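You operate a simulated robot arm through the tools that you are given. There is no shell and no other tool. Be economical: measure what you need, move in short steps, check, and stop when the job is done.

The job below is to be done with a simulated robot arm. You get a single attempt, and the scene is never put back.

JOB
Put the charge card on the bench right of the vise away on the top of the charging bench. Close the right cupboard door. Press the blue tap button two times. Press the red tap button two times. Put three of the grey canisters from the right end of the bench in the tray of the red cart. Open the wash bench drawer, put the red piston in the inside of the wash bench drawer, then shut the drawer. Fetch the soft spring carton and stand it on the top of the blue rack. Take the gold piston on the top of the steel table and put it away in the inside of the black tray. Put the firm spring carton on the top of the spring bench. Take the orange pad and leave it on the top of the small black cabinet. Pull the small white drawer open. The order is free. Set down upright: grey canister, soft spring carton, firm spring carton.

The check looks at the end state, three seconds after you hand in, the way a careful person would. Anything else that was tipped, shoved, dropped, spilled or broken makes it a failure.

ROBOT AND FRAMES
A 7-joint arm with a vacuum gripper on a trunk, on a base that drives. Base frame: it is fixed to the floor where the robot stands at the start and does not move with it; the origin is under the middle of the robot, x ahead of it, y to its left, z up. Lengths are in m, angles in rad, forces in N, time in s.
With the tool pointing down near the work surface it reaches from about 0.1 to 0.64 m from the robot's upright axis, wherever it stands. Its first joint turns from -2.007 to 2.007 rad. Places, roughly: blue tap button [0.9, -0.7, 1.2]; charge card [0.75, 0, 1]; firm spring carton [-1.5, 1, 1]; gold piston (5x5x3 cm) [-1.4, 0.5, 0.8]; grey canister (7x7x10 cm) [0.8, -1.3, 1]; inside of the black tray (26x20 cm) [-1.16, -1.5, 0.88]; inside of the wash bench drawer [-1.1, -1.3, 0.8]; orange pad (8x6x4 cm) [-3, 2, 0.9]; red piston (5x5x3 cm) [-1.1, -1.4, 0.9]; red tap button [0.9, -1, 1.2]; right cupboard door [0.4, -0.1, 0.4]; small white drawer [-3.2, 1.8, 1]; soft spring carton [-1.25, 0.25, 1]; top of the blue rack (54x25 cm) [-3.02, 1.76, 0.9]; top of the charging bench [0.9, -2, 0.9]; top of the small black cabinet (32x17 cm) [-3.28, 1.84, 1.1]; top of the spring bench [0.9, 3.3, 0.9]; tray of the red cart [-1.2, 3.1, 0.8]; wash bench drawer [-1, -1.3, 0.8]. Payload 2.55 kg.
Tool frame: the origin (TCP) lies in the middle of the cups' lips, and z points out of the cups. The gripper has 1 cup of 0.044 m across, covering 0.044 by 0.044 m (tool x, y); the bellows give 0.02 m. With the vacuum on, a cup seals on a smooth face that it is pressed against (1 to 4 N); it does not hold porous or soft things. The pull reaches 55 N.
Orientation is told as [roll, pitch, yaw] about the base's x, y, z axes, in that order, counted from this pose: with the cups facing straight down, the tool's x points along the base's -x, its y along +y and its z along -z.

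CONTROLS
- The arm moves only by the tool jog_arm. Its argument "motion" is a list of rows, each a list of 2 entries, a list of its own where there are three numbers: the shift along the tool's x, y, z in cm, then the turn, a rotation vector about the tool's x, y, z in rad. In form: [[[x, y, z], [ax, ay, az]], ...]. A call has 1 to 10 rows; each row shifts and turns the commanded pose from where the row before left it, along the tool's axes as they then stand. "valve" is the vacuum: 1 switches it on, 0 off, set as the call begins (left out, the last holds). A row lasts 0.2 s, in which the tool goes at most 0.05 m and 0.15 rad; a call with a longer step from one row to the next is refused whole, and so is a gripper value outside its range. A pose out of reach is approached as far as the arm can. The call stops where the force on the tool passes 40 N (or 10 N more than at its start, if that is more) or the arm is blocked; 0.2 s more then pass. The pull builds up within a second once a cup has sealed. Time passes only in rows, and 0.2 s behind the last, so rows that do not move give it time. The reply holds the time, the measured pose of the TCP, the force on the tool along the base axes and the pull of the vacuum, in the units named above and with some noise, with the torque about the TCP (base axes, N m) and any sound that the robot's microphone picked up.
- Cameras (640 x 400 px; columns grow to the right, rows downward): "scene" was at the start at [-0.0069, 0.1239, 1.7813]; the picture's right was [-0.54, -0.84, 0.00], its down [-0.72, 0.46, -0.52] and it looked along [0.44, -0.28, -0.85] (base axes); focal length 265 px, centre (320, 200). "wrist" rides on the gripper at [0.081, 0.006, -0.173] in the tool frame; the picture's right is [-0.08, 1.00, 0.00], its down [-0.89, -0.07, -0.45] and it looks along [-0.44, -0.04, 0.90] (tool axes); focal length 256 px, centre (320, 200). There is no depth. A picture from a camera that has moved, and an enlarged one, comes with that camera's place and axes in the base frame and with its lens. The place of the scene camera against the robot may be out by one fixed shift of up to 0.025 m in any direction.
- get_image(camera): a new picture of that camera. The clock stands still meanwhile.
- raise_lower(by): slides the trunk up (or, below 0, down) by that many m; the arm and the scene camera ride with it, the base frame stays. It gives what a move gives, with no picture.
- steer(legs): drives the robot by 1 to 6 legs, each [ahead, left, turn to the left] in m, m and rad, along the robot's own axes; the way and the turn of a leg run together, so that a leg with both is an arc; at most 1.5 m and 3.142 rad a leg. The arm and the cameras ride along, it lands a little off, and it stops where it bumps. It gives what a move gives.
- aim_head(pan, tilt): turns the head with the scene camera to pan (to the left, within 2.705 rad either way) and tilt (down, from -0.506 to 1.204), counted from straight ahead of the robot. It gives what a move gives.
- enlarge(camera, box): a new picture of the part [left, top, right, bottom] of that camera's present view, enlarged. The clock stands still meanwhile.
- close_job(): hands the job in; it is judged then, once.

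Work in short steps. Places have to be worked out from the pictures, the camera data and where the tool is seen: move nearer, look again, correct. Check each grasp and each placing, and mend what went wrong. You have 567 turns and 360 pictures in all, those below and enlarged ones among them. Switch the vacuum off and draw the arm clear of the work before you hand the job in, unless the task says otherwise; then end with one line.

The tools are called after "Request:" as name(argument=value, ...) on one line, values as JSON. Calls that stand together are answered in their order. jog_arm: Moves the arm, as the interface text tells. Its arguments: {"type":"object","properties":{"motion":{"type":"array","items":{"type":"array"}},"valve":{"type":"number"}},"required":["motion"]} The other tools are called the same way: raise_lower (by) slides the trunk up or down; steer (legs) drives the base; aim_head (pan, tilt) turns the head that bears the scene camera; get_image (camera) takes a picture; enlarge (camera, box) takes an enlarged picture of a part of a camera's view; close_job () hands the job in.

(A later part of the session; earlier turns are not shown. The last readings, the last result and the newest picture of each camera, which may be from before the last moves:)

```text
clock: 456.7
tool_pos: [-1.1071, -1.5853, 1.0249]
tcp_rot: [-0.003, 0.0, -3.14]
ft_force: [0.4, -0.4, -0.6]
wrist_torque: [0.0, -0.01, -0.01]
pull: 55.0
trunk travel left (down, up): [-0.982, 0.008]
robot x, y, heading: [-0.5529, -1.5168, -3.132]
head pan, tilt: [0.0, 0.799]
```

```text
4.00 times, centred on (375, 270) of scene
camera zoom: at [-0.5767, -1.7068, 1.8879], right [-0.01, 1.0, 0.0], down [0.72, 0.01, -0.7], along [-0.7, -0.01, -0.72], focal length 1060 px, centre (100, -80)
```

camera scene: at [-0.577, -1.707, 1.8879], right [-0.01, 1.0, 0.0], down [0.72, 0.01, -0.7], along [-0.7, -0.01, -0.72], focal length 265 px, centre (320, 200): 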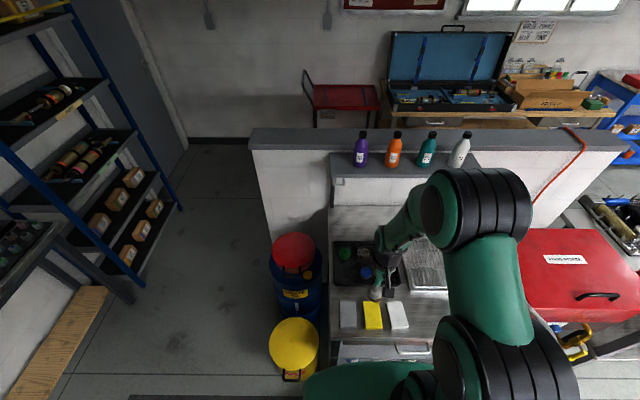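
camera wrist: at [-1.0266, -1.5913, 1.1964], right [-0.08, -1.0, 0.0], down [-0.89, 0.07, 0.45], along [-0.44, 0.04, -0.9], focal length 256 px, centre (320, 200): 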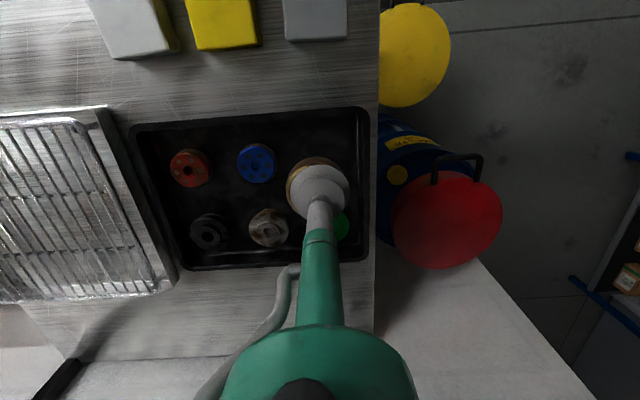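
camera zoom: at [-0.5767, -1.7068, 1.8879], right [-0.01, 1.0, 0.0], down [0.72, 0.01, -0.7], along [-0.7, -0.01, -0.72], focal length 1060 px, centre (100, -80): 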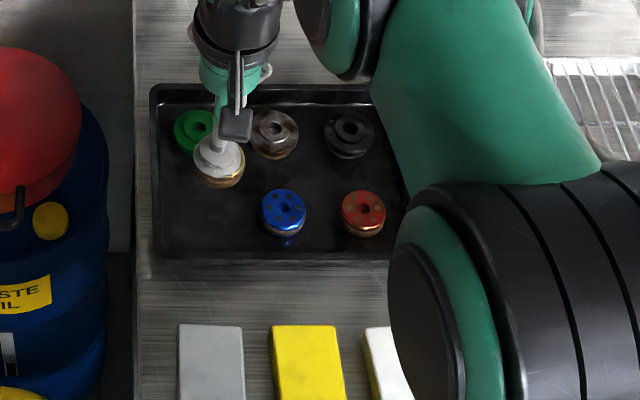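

Alignment is good: I shift 0.7 cm forward and lower towards the tray floor.

Request:
jog_arm(motion=[[[-0.7, 0.2, 3], [0, 0, 0]], [[0, 0, 3], [0, 0, 0]], [[0, 0, 2], [0, 0, 0]], [[0, 0, 0], [0, 0, 0]]])

Request:
get_image(camera="wrist")

```text
clock: 457.7
tool_pos: [-1.1137, -1.5857, 0.9415]
tcp_rot: [-0.001, -0.001, -3.14]
ft_force: [0.7, 0.8, -0.8]
wrist_torque: [0.0, -0.02, 0.01]
pull: 54.7
trunk travel left (down, up): [-0.982, 0.008]
robot x, y, heading: [-0.5549, -1.5119, -3.133]
head pan, tilt: [0.0, 0.799]
```

```text
202 pictures are left
camera wrist: at [-1.0325, -1.5924, 1.1137], right [-0.08, -1.0, 0.0], down [-0.89, 0.07, 0.45], along [-0.44, 0.04, -0.9], focal length 256 px, centre (320, 200)
```

wrist: 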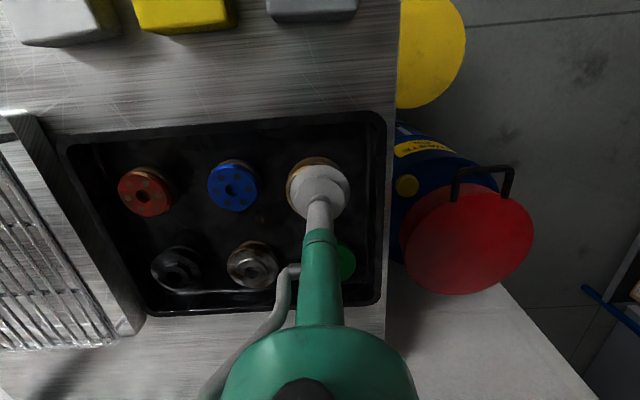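

Good. Creep down to contact.

Request:
jog_arm(motion=[[[0, 0, 0.8], [0, 0, 0]], [[0, 0, 0.6], [0, 0, 0]], [[0, 0, 0.6], [0, 0, 0]], [[0, 0, 0], [0, 0, 0]]])

```text
clock: 458.7
tool_pos: [-1.1145, -1.5853, 0.925]
tcp_rot: [-0.001, -0.001, -3.139]
ft_force: [-0.1, -0.3, -1.0]
wrist_torque: [0.02, 0.01, -0.03]
pull: 55.1
trunk travel left (down, up): [-0.982, 0.008]
robot x, y, heading: [-0.5514, -1.5131, -3.133]
head pan, tilt: [0.0, 0.799]
```

Continue.

Request:
jog_arm(motion=[[[0, 0, 0.5], [0, 0, 0]], [[0, 0, 0.5], [0, 0, 0]], [[0, 0, 0.4], [0, 0, 0]], [[0, 0, 0], [0, 0, 0]]])

```text
clock: 459.7
tool_pos: [-1.1147, -1.5854, 0.9108]
tcp_rot: [-0.003, 0.001, -3.139]
ft_force: [-0.1, -0.4, -0.9]
wrist_torque: [0.04, 0.0, 0.0]
pull: 54.9
trunk travel left (down, up): [-0.982, 0.008]
robot x, y, heading: [-0.5509, -1.5153, -3.128]
head pan, tilt: [0.0, 0.799]
```

Continue in 4 mm steps.

Request:
jog_arm(motion=[[[0, 0, 0.4], [0, 0, 0]], [[0, 0, 0.4], [0, 0, 0]], [[0, 0, 0.4], [0, 0, 0]], [[0, 0, 0], [0, 0, 0]]])

```text
clock: 460.7
tool_pos: [-1.1154, -1.5864, 0.9043]
tcp_rot: [-0.002, -0.01, -3.138]
ft_force: [5.1, 4.2, 33.8]
wrist_torque: [0.12, -0.39, -0.03]
pull: 55.2
trunk travel left (down, up): [-0.982, 0.008]
robot x, y, heading: [-0.555, -1.5155, -3.134]
head pan, tilt: [0.0, 0.799]
```

Contact. Ease off, release, lift.

Request:
jog_arm(motion=[[[0, 0, -0.5], [0, 0, 0]], [[0, 0, 0], [0, 0, 0]]])

Request:
jog_arm(motion=[[[0, 0, 0], [0, 0, 0]], [[0, 0, 0], [0, 0, 0]], [[0, 0, -1], [0, 0, 0]], [[0, 0, -3], [0, 0, 0]], [[0, 0, -4], [0, 0, 0]], [[2, -1, -4], [0, 0, 0]], [[3, -1, -2], [0, 0, 0]], [[3, -1, 0], [0, 0, 0]], [[3, -1, 0], [0, 0, 0]], [[0, 0, 0], [0, 0, 0]]], valve=0)

Request:
get_image(camera="wrist")

Request:
aim_head(pan=0.0, tilt=1.1)

Request:
get_image(camera="scene")

```text
clock: 461.3
tool_pos: [-1.1132, -1.586, 0.903]
tcp_rot: [-0.003, 0.004, -3.141]
ft_force: [-2.9, 0.1, 6.1]
wrist_torque: [0.02, 0.14, 0.01]
pull: 55.5
trunk travel left (down, up): [-0.982, 0.008]
robot x, y, heading: [-0.5531, -1.5151, -3.139]
head pan, tilt: [0.0, 0.799]
```

```text
clock: 463.5
tool_pos: [-1.0048, -1.5476, 1.0465]
tcp_rot: [-0.003, 0.003, -3.139]
ft_force: [0.2, 0.3, 0.5]
wrist_torque: [0.0, -0.03, 0.01]
pull: 0.1
trunk travel left (down, up): [-0.982, 0.008]
robot x, y, heading: [-0.554, -1.5135, -3.13]
head pan, tilt: [0.0, 0.799]
```

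```text
201 pictures are left
camera wrist: at [-0.9243, -1.5539, 1.2179], right [-0.08, -1.0, 0.0], down [-0.89, 0.07, 0.44], along [-0.44, 0.04, -0.9], focal length 256 px, centre (320, 200)
```

wrist: 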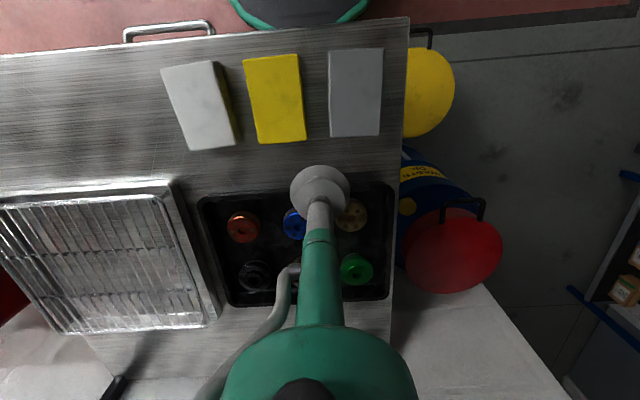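

```text
clock: 464.3
tool_pos: [-1.0052, -1.5475, 1.0461]
tcp_rot: [-0.005, 0.0, -3.14]
ft_force: [0.3, -0.5, 0.6]
wrist_torque: [0.0, 0.01, -0.01]
pull: 0.1
trunk travel left (down, up): [-0.982, 0.008]
robot x, y, heading: [-0.5522, -1.5115, -3.134]
head pan, tilt: [0.0, 1.1]
```

```text
200 pictures are left
camera scene: at [-0.5597, -1.7067, 1.8661], right [-0.01, 1.0, 0.0], down [0.89, 0.01, -0.45], along [-0.45, 0.0, -0.89], focal length 265 px, centre (320, 200)
```

scene: 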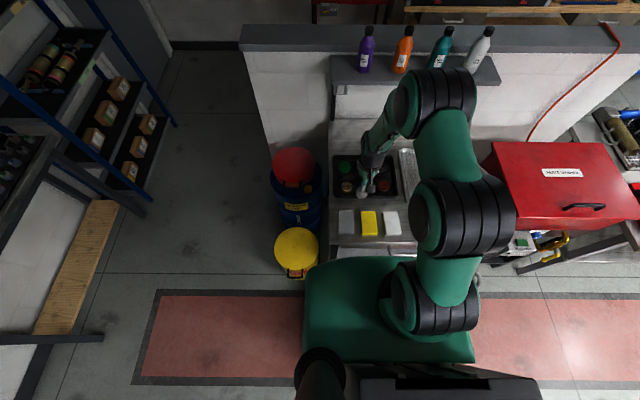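

Gold piston is placed in its slot. Now the drawer: I back up to look at its front face and handle.

Request:
steer(legs=[[-0.45, 0, 0], [0, -0.1, 0]])

Request:
raise_lower(by=-0.35)

Request:
aim_head(pan=0.0, tilt=0.7)

Request:
get_image(camera="scene")

```text
clock: 467.8
tool_pos: [-0.5486, -1.4396, 1.0461]
tcp_rot: [0.0, 0.0, 3.132]
ft_force: [-0.3, 0.4, 0.4]
wrist_torque: [-0.04, 0.03, 0.05]
pull: 0.1
trunk travel left (down, up): [-0.982, 0.008]
robot x, y, heading: [-0.0941, -1.41, 3.141]
head pan, tilt: [0.0, 1.1]
```

```text
clock: 471.2
tool_pos: [-0.547, -1.4408, 0.6964]
tcp_rot: [-0.004, -0.001, 3.133]
ft_force: [-0.1, -0.1, 0.6]
wrist_torque: [0.04, -0.01, 0.01]
pull: 0.1
trunk travel left (down, up): [-0.632, 0.358]
robot x, y, heading: [-0.0959, -1.4101, 3.144]
head pan, tilt: [0.0, 1.1]
```

```text
clock: 472.1
tool_pos: [-0.5485, -1.4401, 0.6958]
tcp_rot: [-0.004, 0.0, 3.132]
ft_force: [0.3, 0.2, -0.3]
wrist_torque: [0.0, 0.03, 0.01]
pull: 0.1
trunk travel left (down, up): [-0.632, 0.358]
robot x, y, heading: [-0.0932, -1.4122, 3.139]
head pan, tilt: [0.0, 0.7]
```

```text
199 pictures are left
camera scene: at [-0.1258, -1.6036, 1.546], right [0.0, 1.0, 0.0], down [0.64, 0.0, -0.76], along [-0.76, 0.0, -0.64], focal length 265 px, centre (320, 200)
```

scene: 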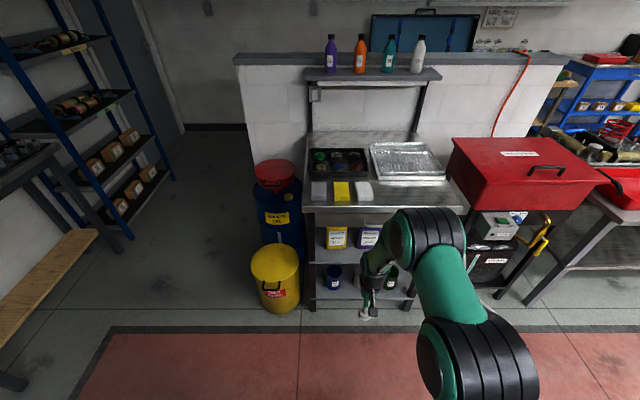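

I turn the tool horizontal here; the wrist camera will then look straight at the drawer front.

Request:
jog_arm(motion=[[[0, 0, -3], [0, -0.14, 0]], [[0, 0, -3], [0, -0.14, 0]], [[0, 0, -3], [0, -0.14, 0]], [[0, 0, 0], [0, -0.14, 0]], [[0, 0, 0], [0, -0.14, 0]], [[0, 0, 0], [0, -0.14, 0]], [[0, 0, 0], [0, -0.14, 0]], [[0, 0, 0], [0, -0.14, 0]], [[0, 0, 0], [0, -0.14, 0]], [[0, 0, 0], [0, -0.14, 0]]])

Request:
jog_arm(motion=[[[0, 0, 0], [0, -0.14, 0]], [[0, 0, 0], [0, -0.03, 0]], [[0, 0, 0], [0, 0, 0]]])

Request:
get_image(camera="wrist")

Request:
get_image(camera="scene")

```text
clock: 474.2
tool_pos: [-0.544, -1.4433, 0.7915]
tcp_rot: [0.025, -1.424, 3.107]
ft_force: [-0.1, -0.1, -0.5]
wrist_torque: [-0.05, -0.01, 0.03]
pull: 0.1
out of reach, approached as far as the arm can: row 4
trunk travel left (down, up): [-0.632, 0.358]
robot x, y, heading: [-0.0957, -1.4098, 3.139]
head pan, tilt: [0.0, 0.7]
```

```text
clock: 475.1
tool_pos: [-0.5336, -1.4396, 0.7831]
tcp_rot: [-0.824, -1.567, -2.324]
ft_force: [-0.4, 0.8, -0.4]
wrist_torque: [0.03, -0.03, 0.0]
pull: 0.1
trunk travel left (down, up): [-0.632, 0.358]
robot x, y, heading: [-0.0974, -1.4092, 3.138]
head pan, tilt: [0.0, 0.7]
```

```text
198 pictures are left
camera wrist: at [-0.3604, -1.447, 0.7029], right [-0.01, -1.0, 0.08], down [0.44, 0.06, 0.89], along [-0.9, 0.04, 0.44], focal length 256 px, centre (320, 200)
```

wrist: 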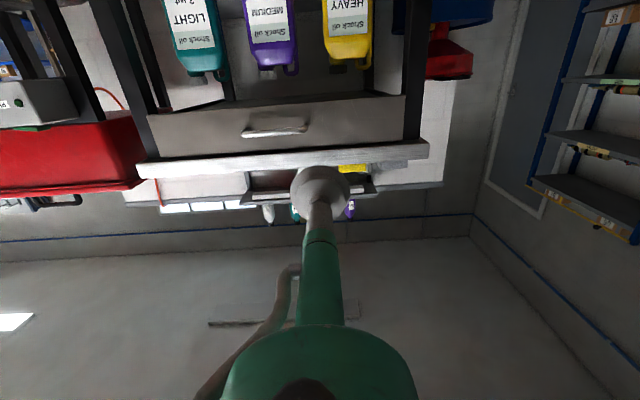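

```text
197 pictures are left
camera scene: at [-0.1257, -1.6036, 1.5461], right [0.0, 1.0, 0.0], down [0.64, 0.0, -0.76], along [-0.76, 0.0, -0.64], focal length 265 px, centre (320, 200)
```

scene: 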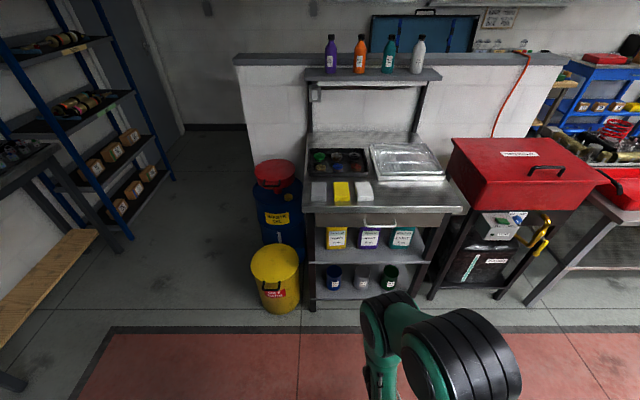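

The drawer face spans y -1.10..-1.60, z 0.75..0.85; handle y -1.29..-1.41. I'll seal at y -1.46, z 0.80. Advance.

Request:
jog_arm(motion=[[[-1.4, 1.0, 4], [0, 0, 0]], [[0, 1.0, 4.5], [0, 0, 0]], [[0, 0, 4.5], [0, 0, 0]], [[0, 0, 4.5], [0, 0, 0]], [[0, 0, 4.5], [0, 0, 0]], [[0, 0, 4.5], [0, 0, 0]], [[0, 0, 3], [0, 0, 0]], [[0, 0, 0], [0, 0, 0]]], valve=1)

Request:
get_image(camera="wrist")

Request:
enlarge(camera="scene", box=[290, 150, 480, 300])

```text
clock: 476.9
tool_pos: [-0.8309, -1.458, 0.7997]
tcp_rot: [-1.049, -1.567, -2.103]
ft_force: [-0.5, 1.0, 0.3]
wrist_torque: [0.04, 0.0, 0.02]
pull: 0.2
trunk travel left (down, up): [-0.632, 0.358]
robot x, y, heading: [-0.094, -1.411, 3.139]
head pan, tilt: [0.0, 0.7]
```

```text
196 pictures are left
camera wrist: at [-0.6588, -1.4648, 0.7189], right [-0.01, -1.0, 0.08], down [0.44, 0.06, 0.89], along [-0.9, 0.04, 0.44], focal length 256 px, centre (320, 200)
```

wrist: 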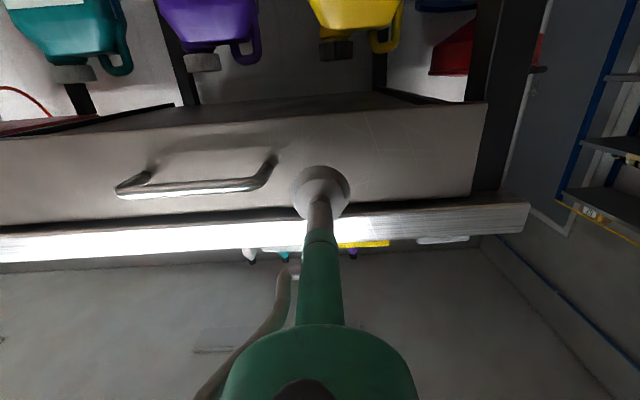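

```text
2.67 times, centred on (385, 225) of scene
camera zoom: at [-0.1257, -1.6036, 1.5461], right [0.0, 1.0, 0.0], down [0.64, 0.0, -0.76], along [-0.76, 0.0, -0.64], focal length 707 px, centre (147, 133)
```

zoom: 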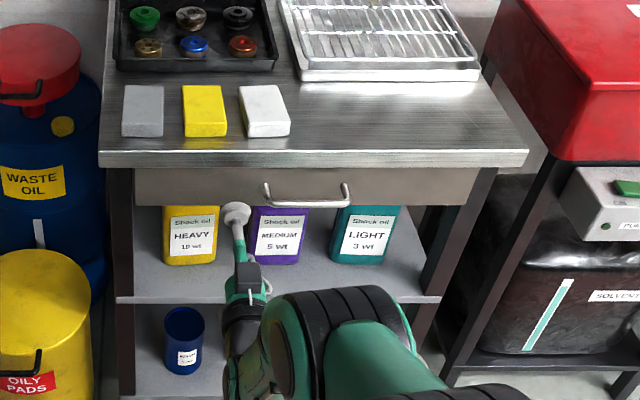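

Aligned on the face, clear of the handle. Creep forward to seal.

Request:
jog_arm(motion=[[[0, 0, 1.5], [0, 0, 0]], [[0, 0, 1.2], [0, 0, 0]], [[0, 0, 0.8], [0, 0, 0]], [[0, 0, 0.6], [0, 0, 0]], [[0, 0, 0], [0, 0, 0]], [[0, 0, 0], [0, 0, 0]]])

```text
clock: 478.2
tool_pos: [-0.8699, -1.4578, 0.7977]
tcp_rot: [-0.972, -1.567, -2.178]
ft_force: [0.7, 0.6, -1.1]
wrist_torque: [0.01, 0.04, -0.01]
pull: 0.3
trunk travel left (down, up): [-0.632, 0.358]
robot x, y, heading: [-0.0917, -1.4098, 3.138]
head pan, tilt: [0.0, 0.7]
```

Not touching yet; on in small steps.

Request:
jog_arm(motion=[[[0, 0, 0.6], [0, 0, 0]], [[0, 0, 0.6], [0, 0, 0]], [[0, 0, 0.5], [0, 0, 0]], [[0, 0, 0.5], [0, 0, 0]], [[0, 0, 0], [0, 0, 0]], [[0, 0, 0], [0, 0, 0]]])

```text
clock: 479.6
tool_pos: [-0.8922, -1.4587, 0.7986]
tcp_rot: [-1.248, -1.568, -1.903]
ft_force: [9.7, 2.8, 3.7]
wrist_torque: [0.07, 0.07, 0.5]
pull: 54.6
trunk travel left (down, up): [-0.632, 0.358]
robot x, y, heading: [-0.0936, -1.4074, 3.142]
head pan, tilt: [0.0, 0.7]
```

Sealed. Pull the drawer out.

Request:
jog_arm(motion=[[[0, 0, -1], [0, 0, 0]], [[0, 0, -2], [0, 0, 0]], [[0, 0, -2], [0, 0, 0]], [[0, 0, -2], [0, 0, 0]], [[0, 0, -2], [0, 0, 0]], [[0, 0, -2], [0, 0, 0]], [[0, 0, -2], [0, 0, 0]], [[0, 0, 0], [0, 0, 0]]])

Request:
enlarge(camera="scene", box=[290, 150, 480, 300])

```text
clock: 481.4
tool_pos: [-0.761, -1.4568, 0.7982]
tcp_rot: [-0.428, -1.57, -2.724]
ft_force: [0.0, 11.7, -0.8]
wrist_torque: [0.23, 0.08, 0.36]
pull: 55.1
trunk travel left (down, up): [-0.632, 0.358]
robot x, y, heading: [-0.1011, -1.408, 3.141]
head pan, tilt: [0.0, 0.7]
```

```text
2.67 times, centred on (385, 225) of scene
camera zoom: at [-0.1252, -1.6019, 1.5463], right [0.0, 1.0, 0.0], down [0.64, 0.0, -0.77], along [-0.77, 0.0, -0.64], focal length 707 px, centre (147, 133)
```

zoom: 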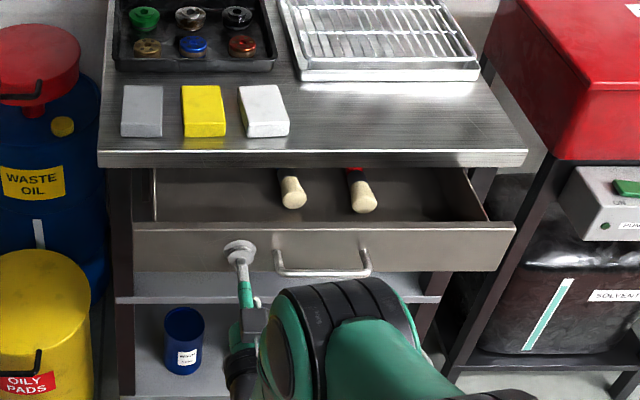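

13 cm open; pull another 9 cm for access.

Request:
jog_arm(motion=[[[0, 0, -2], [0, 0, 0]], [[0, 0, -2], [0, 0, 0]], [[0, 0, -2], [0, 0, 0]], [[0, 0, -2], [0, 0, 0]], [[0, 0, -1], [0, 0, 0]], [[0, 0, 0], [0, 0, 0]]])

Request:
enlarge(camera="scene", box=[290, 150, 480, 300])

```text
clock: 482.9
tool_pos: [-0.6719, -1.4577, 0.8003]
tcp_rot: [-0.438, -1.567, -2.712]
ft_force: [0.2, 13.9, 0.4]
wrist_torque: [-0.16, 0.07, 0.26]
pull: 54.4
trunk travel left (down, up): [-0.632, 0.358]
robot x, y, heading: [-0.0971, -1.4128, 3.145]
head pan, tilt: [0.0, 0.7]
```

```text
2.67 times, centred on (385, 225) of scene
camera zoom: at [-0.1252, -1.6014, 1.5463], right [0.0, 1.0, 0.0], down [0.64, 0.0, -0.77], along [-0.77, 0.0, -0.64], focal length 707 px, centre (147, 133)
```

zoom: 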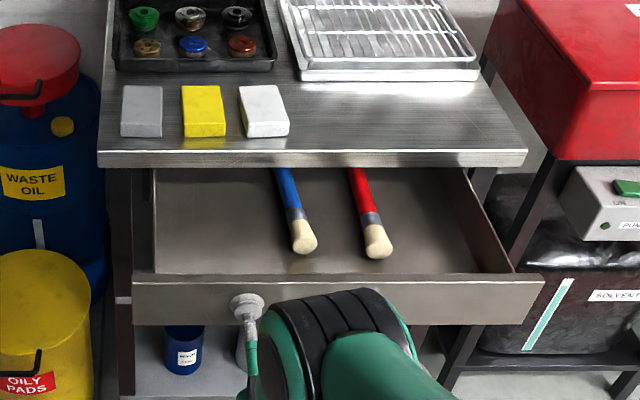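

The drawer is 22 cm open with two brushes on the right and free room on the left. Release and back off.

Request:
jog_arm(motion=[[[0, 0, 0.2], [0, 0, 0]], [[0, 0, 0], [0, 0, 0]], [[0, 0, 0], [0, 0, 0]], [[0, 0, -0.5], [0, 0, 0]], [[0, 0, -2], [0, 0, 0]], [[0, 0, -4], [0, 0, 0]], [[0, 0, -4], [0, 0, 0]], [[0, 0, 0], [0, 0, 0]]], valve=0)

Request:
steer(legs=[[-0.15, 0, 0]])

Request:
raise_lower(by=0.35)

Request:
jog_arm(motion=[[[0, 0, 0], [0, 0.14, 0]], [[0, 0, 0], [0, 0.14, 0]], [[0, 0, 0], [0, 0.14, 0]], [[0, 0, 0], [0, 0.14, 0]], [[0, 0, 0], [0, 0.14, 0]], [[0, 0, 0], [0, 0.14, 0]], [[0, 0, 0], [0, 0.14, 0]], [[0, 0, 0], [0, 0.14, 0]], [[0, 0, 0], [0, 0.14, 0]], [[0, 0, 0], [0, 0.14, 0]]])

Request:
jog_arm(motion=[[[0, 0, 0], [0, 0.14, 0]], [[0, 0, 0], [0, 0.03, 0]], [[0, 0, 0], [0, 0, 0]]])

Request:
get_image(camera="scene")

```text
clock: 484.6
tool_pos: [-0.5686, -1.461, 0.8006]
tcp_rot: [-1.051, -1.567, -2.099]
ft_force: [0.0, 0.0, 0.2]
wrist_torque: [-0.01, 0.02, 0.04]
pull: 0.2
trunk travel left (down, up): [-0.632, 0.358]
robot x, y, heading: [-0.0981, -1.4114, 3.137]
head pan, tilt: [0.0, 0.7]
```

```text
clock: 486.0
tool_pos: [-0.4165, -1.4597, 0.8008]
tcp_rot: [-1.307, -1.567, -1.848]
ft_force: [0.1, -0.2, -0.4]
wrist_torque: [0.01, -0.03, 0.01]
pull: 0.1
trunk travel left (down, up): [-0.632, 0.358]
robot x, y, heading: [0.057, -1.4123, 3.135]
head pan, tilt: [0.0, 0.7]
```

```text
clock: 489.5
tool_pos: [-0.4168, -1.4597, 1.1504]
tcp_rot: [-1.02, -1.569, -2.132]
ft_force: [0.5, 0.5, 0.2]
wrist_torque: [-0.01, 0.01, 0.01]
pull: 0.0
trunk travel left (down, up): [-0.982, 0.008]
robot x, y, heading: [0.058, -1.414, 3.135]
head pan, tilt: [0.0, 0.7]
```

```text
clock: 491.7
tool_pos: [-0.4243, -1.4813, 1.1522]
tcp_rot: [0.077, -0.35, 3.129]
ft_force: [-0.3, -0.1, 0.1]
wrist_torque: [-0.01, 0.02, 0.02]
pull: 0.2
out of reach, approached as far as the arm can: row 9, 10
trunk travel left (down, up): [-0.982, 0.008]
robot x, y, heading: [0.0549, -1.4115, 3.135]
head pan, tilt: [0.0, 0.7]
```

```text
clock: 492.5
tool_pos: [-0.4265, -1.4812, 1.1531]
tcp_rot: [0.071, -0.182, -3.139]
ft_force: [0.1, -0.8, -0.3]
wrist_torque: [0.01, -0.02, 0.01]
pull: 0.0
trunk travel left (down, up): [-0.982, 0.008]
robot x, y, heading: [0.0581, -1.4125, 3.135]
head pan, tilt: [0.0, 0.7]
```

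```text
192 pictures are left
camera scene: at [0.0266, -1.6041, 1.8961], right [0.0, 1.0, 0.0], down [0.64, 0.0, -0.77], along [-0.77, 0.0, -0.64], focal length 265 px, centre (320, 200)
```

scene: 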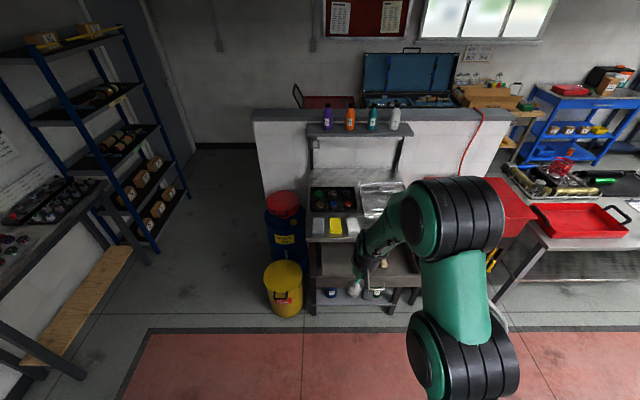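

The tool ended slightly tilted (roll 0.07, pitch -0.18); I correct that.

Request:
jog_arm(motion=[[[0, 0, 0], [0.036, 0.09, 0]], [[0, 0, 0], [0.035, 0.09, 0]], [[0, 0, 0], [0, 0, 0]]])

```text
clock: 493.3
tool_pos: [-0.4249, -1.481, 1.1534]
tcp_rot: [-0.002, -0.003, -3.134]
ft_force: [0.2, -0.2, -0.3]
wrist_torque: [0.02, 0.0, -0.01]
pull: 0.1
trunk travel left (down, up): [-0.982, 0.008]
robot x, y, heading: [0.0602, -1.4117, 3.135]
head pan, tilt: [0.0, 0.7]
```

Drive forward to reach the tray; the low base passes under the open drawer. I go in two parts and check.

Request:
steer(legs=[[0.4, 0.02, 0]])

Request:
aim_head(pan=0.0, tilt=1.15)

Request:
get_image(camera="scene")

Request:
get_image(camera="wrist")

```text
clock: 495.8
tool_pos: [-0.8277, -1.4998, 1.1546]
tcp_rot: [0.0, -0.004, -3.132]
ft_force: [0.1, -0.2, 0.1]
wrist_torque: [0.0, -0.04, 0.01]
pull: 0.0
trunk travel left (down, up): [-0.982, 0.008]
robot x, y, heading: [-0.3451, -1.4291, 3.136]
head pan, tilt: [0.0, 0.7]
```

```text
clock: 496.7
tool_pos: [-0.8284, -1.4996, 1.1537]
tcp_rot: [-0.001, -0.004, -3.132]
ft_force: [0.2, 0.1, 0.3]
wrist_torque: [-0.03, -0.01, -0.01]
pull: 0.0
trunk travel left (down, up): [-0.982, 0.008]
robot x, y, heading: [-0.3449, -1.4299, 3.138]
head pan, tilt: [0.0, 1.15]
```

```text
191 pictures are left
camera scene: at [-0.3493, -1.6231, 1.863], right [0.0, 1.0, 0.0], down [0.91, 0.0, -0.41], along [-0.41, 0.0, -0.91], focal length 265 px, centre (320, 200)
```

scene: 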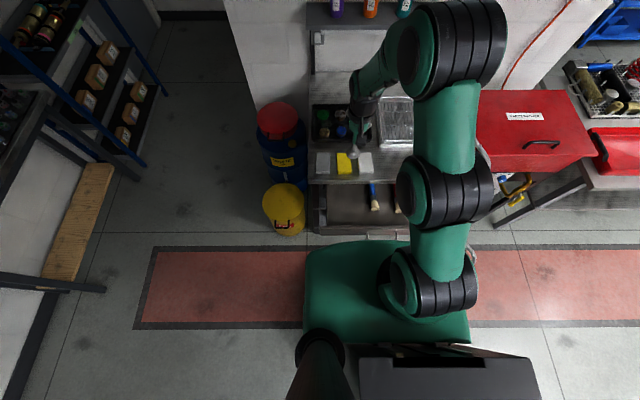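

```text
190 pictures are left
camera wrist: at [-0.7459, -1.5044, 1.3251], right [-0.07, -1.0, 0.0], down [-0.89, 0.06, 0.45], along [-0.45, 0.03, -0.89], focal length 256 px, centre (320, 200)
```

wrist: 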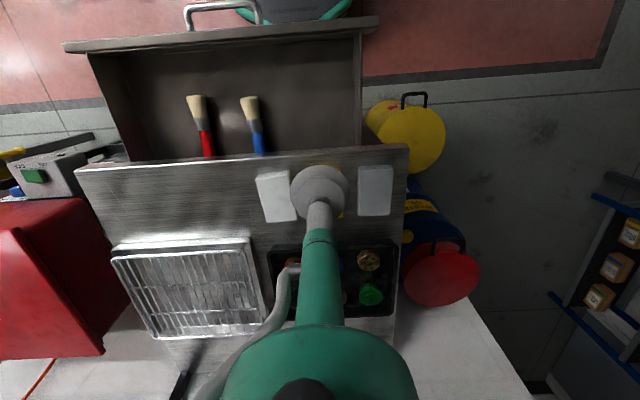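

Clearance looks fine. Another 0.14 m ahead.

Request:
steer(legs=[[0.14, 0, 0]])

Request:
jog_arm(motion=[[[-3, -1.5, 0], [0, 0, 0]], [[-3, -1.5, 3], [0, 0, 0]], [[-3, -1.5, 3.5], [0, 0, 0]], [[-2, -1.5, 4], [0, 0, 0]], [[-1, -1, 4], [0, 0, 0]], [[0, 0, 0], [0, 0, 0]]], valve=1)

Request:
get_image(camera="wrist")

```text
clock: 498.0
tool_pos: [-0.9626, -1.4989, 1.1546]
tcp_rot: [0.0, -0.004, -3.132]
ft_force: [0.2, -0.7, 0.1]
wrist_torque: [0.0, -0.03, -0.03]
pull: 0.0
trunk travel left (down, up): [-0.982, 0.008]
robot x, y, heading: [-0.4832, -1.4306, 3.136]
head pan, tilt: [0.0, 1.15]
```

```text
clock: 499.4
tool_pos: [-1.0851, -1.4316, 1.0102]
tcp_rot: [0.0, -0.002, -3.133]
ft_force: [0.3, 0.1, -0.8]
wrist_torque: [-0.03, 0.03, 0.01]
pull: 0.0
trunk travel left (down, up): [-0.982, 0.008]
robot x, y, heading: [-0.4813, -1.4254, 3.136]
head pan, tilt: [0.0, 1.15]
```

```text
189 pictures are left
camera wrist: at [-1.0042, -1.4361, 1.1812], right [-0.07, -1.0, 0.0], down [-0.89, 0.06, 0.45], along [-0.45, 0.03, -0.89], focal length 256 px, centre (320, 200)
```

wrist: 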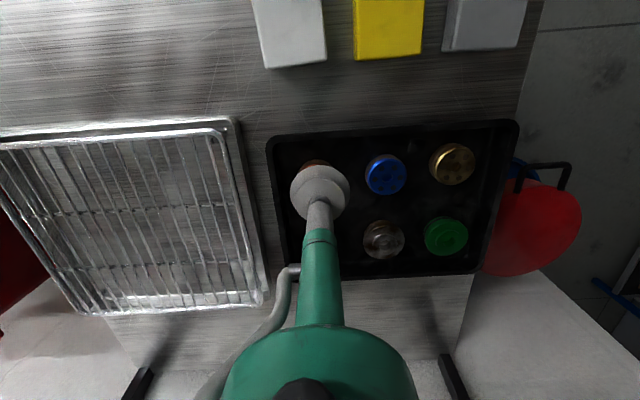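

The red piston is about 3.3 cm further ahead. Move on and lower.

Request:
jog_arm(motion=[[[-1.5, 0, 2.5], [0, 0, 0]], [[-1.5, 0, 2.5], [0, 0, 0]], [[-0.2, 0, 0.5], [0, 0, 0]], [[0, 0, 0], [0, 0, 0]]])

Request:
get_image(camera="wrist")

```text
clock: 500.4
tool_pos: [-1.1176, -1.4312, 0.9547]
tcp_rot: [0.0, -0.003, -3.134]
ft_force: [-0.5, 0.6, -0.3]
wrist_torque: [-0.01, 0.01, 0.04]
pull: 0.0
trunk travel left (down, up): [-0.982, 0.008]
robot x, y, heading: [-0.484, -1.4268, 3.139]
head pan, tilt: [0.0, 1.15]
```

```text
188 pictures are left
camera wrist: at [-1.0358, -1.4358, 1.1259], right [-0.07, -1.0, 0.0], down [-0.89, 0.06, 0.45], along [-0.45, 0.03, -0.89], focal length 256 px, centre (320, 200)
```

wrist: 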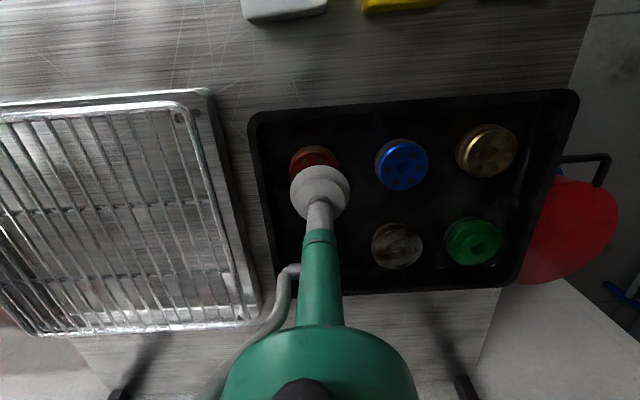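

Nearly aligned; shift 0.5 cm left and creep down.

Request:
jog_arm(motion=[[[-0.2, -0.5, 2], [0, 0, 0]], [[0, 0, 1], [0, 0, 0]], [[0, 0, 0.6], [0, 0, 0]], [[0, 0, 0.6], [0, 0, 0]], [[0, 0, 0], [0, 0, 0]], [[0, 0, 0], [0, 0, 0]]])

```text
clock: 501.8
tool_pos: [-1.1188, -1.4247, 0.9116]
tcp_rot: [0.0, -0.004, -3.132]
ft_force: [0.8, 0.3, -0.7]
wrist_torque: [0.02, 0.03, 0.01]
pull: 55.2
trunk travel left (down, up): [-0.982, 0.008]
robot x, y, heading: [-0.4839, -1.43, 3.131]
head pan, tilt: [0.0, 1.15]
```

Sealed on the red piston. Lift, then back the robot 0.2 m.

Request:
jog_arm(motion=[[[0, 0, -1], [0, 0, 0]], [[0, 0, -3], [0, 0, 0]], [[0, 0, -4.5], [0, 0, 0]], [[1, 0, -4.5], [0, 0, 0]], [[3, 0, -3], [0, 0, 0]], [[4, 0, -2], [0, 0, 0]], [[0, 0, 0], [0, 0, 0]]])

Request:
steer(legs=[[-0.2, 0, 0]])

Request:
get_image(camera="wrist")

```text
clock: 503.4
tool_pos: [-1.0409, -1.4204, 1.0946]
tcp_rot: [0.0, -0.001, -3.132]
ft_force: [0.0, -0.2, -1.7]
wrist_torque: [0.01, 0.0, 0.0]
pull: 54.8
trunk travel left (down, up): [-0.982, 0.008]
robot x, y, heading: [-0.4817, -1.4312, 3.136]
head pan, tilt: [0.0, 1.15]
```

```text
clock: 505.0
tool_pos: [-0.846, -1.4197, 1.0958]
tcp_rot: [-0.002, -0.006, -3.137]
ft_force: [0.3, 0.2, -0.8]
wrist_torque: [0.02, 0.0, -0.01]
pull: 55.0
trunk travel left (down, up): [-0.982, 0.008]
robot x, y, heading: [-0.2869, -1.4329, 3.132]
head pan, tilt: [0.0, 1.15]
```

```text
187 pictures are left
camera wrist: at [-0.7643, -1.4253, 1.268], right [-0.07, -1.0, 0.0], down [-0.89, 0.07, 0.45], along [-0.45, 0.03, -0.89], focal length 256 px, centre (320, 200)
```

wrist: 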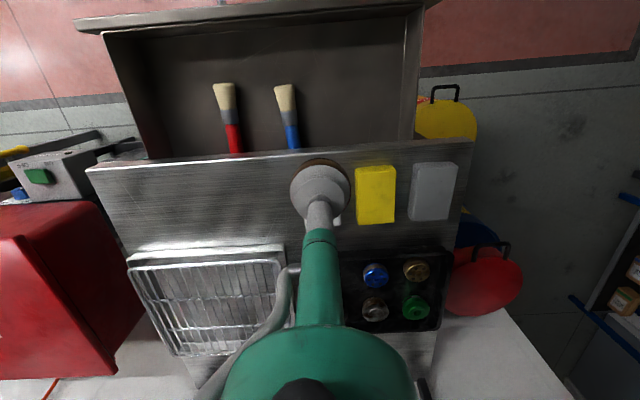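

Free spot in the drawer is about (-0.775, -1.495). Move above it and lower.

Request:
jog_arm(motion=[[[2.5, 2.5, 0], [0, 0, 0]], [[2.5, 2.5, 0], [0, 0, 0]], [[2.0, 2.5, 0], [0, 0, 0]], [[0, 0, 4.5], [0, 0, 0]], [[0, 0, 4.5], [0, 0, 0]], [[0, 0, 4.5], [0, 0, 0]], [[0, 0, 0], [0, 0, 0]]])

Request:
get_image(camera="wrist")

Request:
get_image(camera="scene")

```text
clock: 506.6
tool_pos: [-0.7758, -1.4937, 0.9644]
tcp_rot: [0.0, -0.004, -3.136]
ft_force: [0.7, 0.6, 0.0]
wrist_torque: [0.01, 0.02, 0.04]
pull: 54.8
trunk travel left (down, up): [-0.982, 0.008]
robot x, y, heading: [-0.2828, -1.4278, 3.13]
head pan, tilt: [0.0, 1.15]
```

```text
186 pictures are left
camera wrist: at [-0.6951, -1.4994, 1.1364], right [-0.07, -1.0, 0.0], down [-0.89, 0.07, 0.45], along [-0.45, 0.03, -0.89], focal length 256 px, centre (320, 200)
```

wrist: 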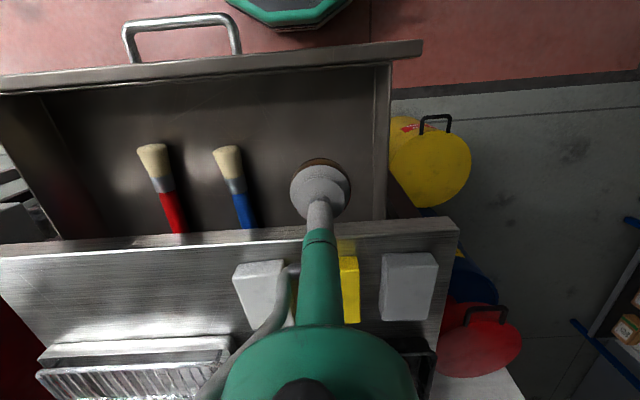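

```text
185 pictures are left
camera scene: at [-0.2918, -1.6233, 1.8631], right [0.01, 1.0, 0.0], down [0.91, -0.01, -0.41], along [-0.41, 0.0, -0.91], focal length 265 px, centre (320, 200)
```

scene: 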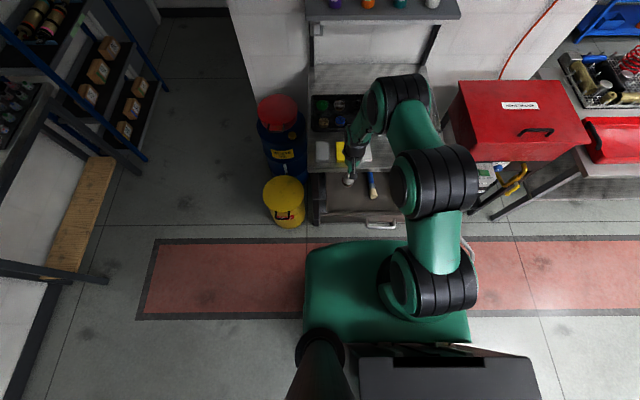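

Landing point is inside the drawer, away from walls and brush. Lower.

Request:
jog_arm(motion=[[[0, 0, 4], [0, 0, 0]], [[0, 0, 4], [0, 0, 0]], [[0, 0, 3], [0, 0, 0]], [[0, 0, 1.5], [0, 0, 0]], [[0, 0, 0], [0, 0, 0]]])

Request:
get_image(camera="wrist")

```text
clock: 507.8
tool_pos: [-0.7759, -1.4953, 0.8372]
tcp_rot: [0.0, -0.006, -3.136]
ft_force: [0.5, 0.6, -0.5]
wrist_torque: [0.02, -0.02, -0.02]
pull: 54.6
trunk travel left (down, up): [-0.982, 0.008]
robot x, y, heading: [-0.2889, -1.4294, 3.134]
head pan, tilt: [0.0, 1.15]
```

```text
184 pictures are left
camera wrist: at [-0.6952, -1.5006, 1.0088], right [-0.07, -1.0, 0.0], down [-0.89, 0.07, 0.45], along [-0.45, 0.03, -0.89], focal length 256 px, centre (320, 200)
```

wrist: 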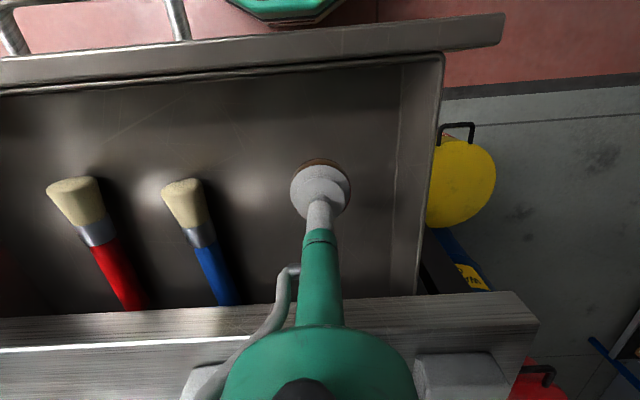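

Continue down in small steps.

Request:
jog_arm(motion=[[[0, 0, 1], [0, 0, 0]], [[0, 0, 1], [0, 0, 0]], [[0, 0, 0.6], [0, 0, 0]], [[0, 0, 0.5], [0, 0, 0]], [[0, 0, 0], [0, 0, 0]]])

```text
clock: 509.0
tool_pos: [-0.7772, -1.497, 0.8063]
tcp_rot: [0.001, -0.003, -3.136]
ft_force: [0.4, -0.1, -1.2]
wrist_torque: [0.0, 0.0, -0.02]
pull: 54.7
trunk travel left (down, up): [-0.982, 0.008]
robot x, y, heading: [-0.2879, -1.4321, 3.13]
head pan, tilt: [0.0, 1.15]
```

Not yet; continue.

Request:
jog_arm(motion=[[[0, 0, 0.5], [0, 0, 0]], [[0, 0, 0.5], [0, 0, 0]], [[0, 0, 0.4], [0, 0, 0]], [[0, 0, 0.4], [0, 0, 0]], [[0, 0, 0], [0, 0, 0]]])

```text
clock: 510.2
tool_pos: [-0.7771, -1.4952, 0.7883]
tcp_rot: [0.001, -0.006, -3.135]
ft_force: [-0.3, 2.3, 6.7]
wrist_torque: [0.05, -0.14, 0.02]
pull: 54.8
trunk travel left (down, up): [-0.982, 0.008]
robot x, y, heading: [-0.291, -1.4315, 3.132]
head pan, tilt: [0.0, 1.15]
```

Contact. Release and rise.

Request:
jog_arm(motion=[[[0, 0, 0], [0, 0, 0]], [[0, 0, 0], [0, 0, 0]], [[0, 0, -1], [0, 0, 0]], [[0, 0, -3], [0, 0, 0]], [[0, 0, -4], [0, 0, 0]], [[0, 0, -4.5], [0, 0, 0]], [[0, 0, -4.5], [0, 0, 0]], [[0, 0, -4.5], [0, 0, 0]], [[0, 0, 0], [0, 0, 0]]], valve=0)

Request:
get_image(camera="wrist")

```text
clock: 512.2
tool_pos: [-0.7776, -1.4953, 1.0015]
tcp_rot: [-0.001, 0.0, -3.136]
ft_force: [-0.6, 0.2, -0.1]
wrist_torque: [-0.02, -0.01, 0.01]
pull: 0.0
trunk travel left (down, up): [-0.982, 0.008]
robot x, y, heading: [-0.2889, -1.4281, 3.133]
head pan, tilt: [0.0, 1.15]
```

```text
183 pictures are left
camera wrist: at [-0.696, -1.5007, 1.1732], right [-0.07, -1.0, 0.0], down [-0.89, 0.07, 0.45], along [-0.45, 0.03, -0.89], focal length 256 px, centre (320, 200)
```

wrist: 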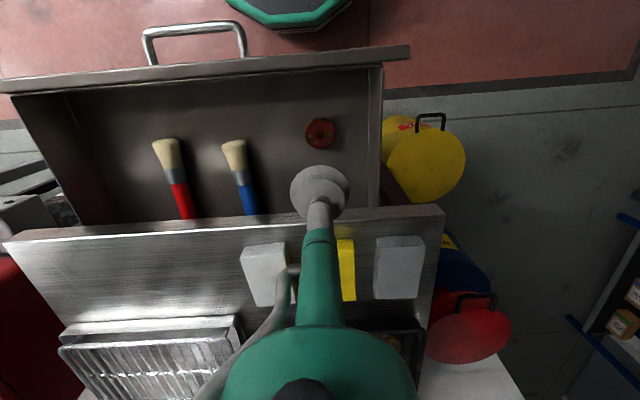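

The red piston lies in the drawer. To close it, I back off, turn the tool horizontal and lower the trunk.

Request:
steer(legs=[[-0.33, 0, 0]])

Request:
jog_arm(motion=[[[0, 0, -3], [0, -0.14, 0]], [[0, 0, -3], [0, -0.14, 0]], [[0, 0, -3], [0, -0.14, 0]], [[0, 0, 0], [0, -0.14, 0]], [[0, 0, 0], [0, -0.14, 0]], [[0, 0, 0], [0, -0.14, 0]], [[0, 0, 0], [0, -0.14, 0]], [[0, 0, 0], [0, -0.14, 0]], [[0, 0, 0], [0, -0.14, 0]], [[0, 0, 0], [0, -0.14, 0]]])

Request:
jog_arm(motion=[[[0, 0, 0], [0, -0.14, 0]], [[0, 0, 0], [0, -0.03, 0]], [[0, 0, 0], [0, 0, 0]]])

Request:
raise_lower(by=-0.3)

Request:
get_image(camera="wrist")

```text
clock: 514.4
tool_pos: [-0.4433, -1.492, 1.0013]
tcp_rot: [-0.001, -0.005, 3.131]
ft_force: [-0.1, 0.2, 0.8]
wrist_torque: [-0.02, -0.02, 0.02]
pull: 0.0
trunk travel left (down, up): [-0.982, 0.008]
robot x, y, heading: [0.0447, -1.4353, 3.119]
head pan, tilt: [0.0, 1.15]
```

```text
clock: 516.6
tool_pos: [-0.4491, -1.4804, 1.1056]
tcp_rot: [-0.141, -1.053, -3.066]
ft_force: [-0.1, 0.6, -0.3]
wrist_torque: [0.05, -0.01, 0.0]
pull: 0.1
out of reach, approached as far as the arm can: row 4, 5, 6, 9, 10
trunk travel left (down, up): [-0.982, 0.008]
robot x, y, heading: [0.0457, -1.433, 3.115]
head pan, tilt: [0.0, 1.15]
```

```text
clock: 517.4
tool_pos: [-0.4492, -1.4809, 1.1055]
tcp_rot: [-0.143, -1.053, -3.063]
ft_force: [0.4, -0.5, 0.0]
wrist_torque: [-0.02, -0.03, 0.0]
pull: 0.1
out of reach, approached as far as the arm can: row 1
trunk travel left (down, up): [-0.982, 0.008]
robot x, y, heading: [0.049, -1.4363, 3.122]
head pan, tilt: [0.0, 1.15]
```

```text
clock: 520.4
tool_pos: [-0.4489, -1.4788, 0.8045]
tcp_rot: [-0.143, -1.05, -3.061]
ft_force: [-0.8, -0.4, 0.0]
wrist_torque: [0.02, -0.01, 0.02]
pull: 0.1
trunk travel left (down, up): [-0.682, 0.308]
robot x, y, heading: [0.0506, -1.4359, 3.12]
head pan, tilt: [0.0, 1.15]
```

```text
182 pictures are left
camera wrist: at [-0.2597, -1.4957, 0.8194], right [-0.08, -1.0, 0.0], down [-0.05, 0.0, 1.0], along [-0.99, 0.08, -0.05], focal length 256 px, centre (320, 200)
```

wrist: 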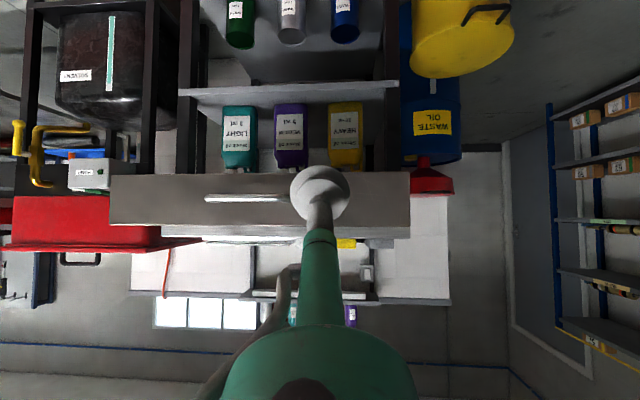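

The tool is tilted 60°, good enough for pushing at y -1.48, z 0.80 on the face. I push by driving ahead in stages.

Request:
steer(legs=[[0.2, 0, 0]])

Request:
aim_head(pan=0.0, tilt=0.9)

Request:
steer(legs=[[0.15, 0, 0]])

Request:
get_image(camera="scene")

```text
clock: 522.0
tool_pos: [-0.6565, -1.4745, 0.8047]
tcp_rot: [-0.144, -1.048, -3.064]
ft_force: [0.8, -0.6, -0.1]
wrist_torque: [0.0, 0.01, -0.01]
pull: 0.1
trunk travel left (down, up): [-0.682, 0.308]
robot x, y, heading: [-0.1566, -1.4286, 3.121]
head pan, tilt: [0.0, 1.15]
```

```text
clock: 522.8
tool_pos: [-0.655, -1.476, 0.8051]
tcp_rot: [-0.144, -1.051, -3.066]
ft_force: [0.8, 0.0, 0.8]
wrist_torque: [0.0, 0.02, 0.02]
pull: 0.1
trunk travel left (down, up): [-0.682, 0.308]
robot x, y, heading: [-0.1593, -1.4287, 3.124]
head pan, tilt: [0.0, 0.901]
```

```text
clock: 524.1
tool_pos: [-0.8084, -1.4744, 0.8045]
tcp_rot: [-0.144, -1.048, -3.062]
ft_force: [0.0, -0.2, 0.5]
wrist_torque: [-0.03, 0.02, -0.02]
pull: 0.1
trunk travel left (down, up): [-0.682, 0.308]
robot x, y, heading: [-0.3124, -1.4257, 3.115]
head pan, tilt: [0.0, 0.901]
```

```text
181 pictures are left
camera scene: at [-0.3369, -1.6204, 1.5799], right [0.02, 1.0, 0.0], down [0.78, -0.02, -0.62], along [-0.62, 0.01, -0.78], focal length 265 px, centre (320, 200)
```

scene: 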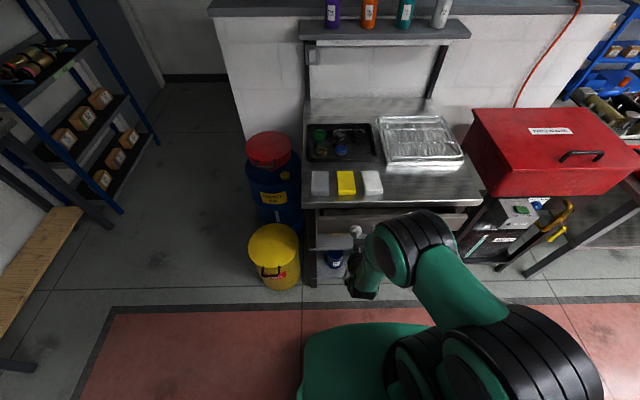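

The drawer is moving in. Push on, more carefully.

Request:
steer(legs=[[0.05, 0, 0]])

Request:
steer(legs=[[0.02, 0, 0]])

Request:
enlarge(camera="scene", box=[280, 160, 500, 280])

```text
clock: 525.1
tool_pos: [-0.859, -1.4725, 0.8052]
tcp_rot: [-0.143, -1.048, -3.06]
ft_force: [-0.5, -0.3, 0.0]
wrist_torque: [-0.02, -0.01, 0.01]
pull: 0.1
trunk travel left (down, up): [-0.682, 0.308]
robot x, y, heading: [-0.3606, -1.4267, 3.119]
head pan, tilt: [0.0, 0.901]
```

```text
clock: 525.9
tool_pos: [-0.878, -1.4732, 0.8049]
tcp_rot: [-0.144, -1.049, -3.059]
ft_force: [0.6, 0.5, 0.9]
wrist_torque: [0.0, 0.02, 0.01]
pull: 0.0
trunk travel left (down, up): [-0.682, 0.308]
robot x, y, heading: [-0.3815, -1.4227, 3.123]
head pan, tilt: [0.0, 0.901]
```

```text
2.91 times, centred on (390, 220) of scene
camera zoom: at [-0.406, -1.6191, 1.5799], right [0.02, 1.0, 0.0], down [0.78, -0.01, -0.62], along [-0.62, 0.01, -0.78], focal length 771 px, centre (116, 142)
```

zoom: 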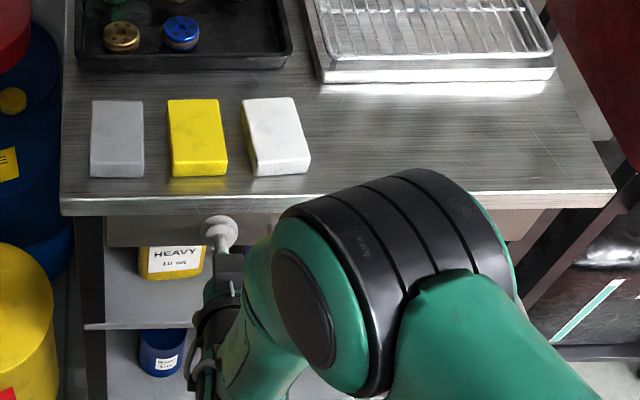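

Almost closed. A couple more small pushes until force appears.

Request:
steer(legs=[[0.012, 0, 0]])

Request:
steer(legs=[[0.01, 0, 0]])

```text
clock: 526.6
tool_pos: [-0.8902, -1.4736, 0.805]
tcp_rot: [-0.144, -1.049, -3.06]
ft_force: [3.8, -0.1, -1.6]
wrist_torque: [0.02, 0.13, 0.05]
pull: 0.0
trunk travel left (down, up): [-0.682, 0.308]
robot x, y, heading: [-0.3939, -1.4237, 3.124]
head pan, tilt: [0.0, 0.901]
```

```text
clock: 527.4
tool_pos: [-0.898, -1.4705, 0.8054]
tcp_rot: [-0.144, -1.048, -3.06]
ft_force: [7.4, 0.7, -3.0]
wrist_torque: [-0.05, 0.28, 0.03]
pull: 0.1
trunk travel left (down, up): [-0.682, 0.308]
robot x, y, heading: [-0.402, -1.424, 3.124]
head pan, tilt: [0.0, 0.901]
```

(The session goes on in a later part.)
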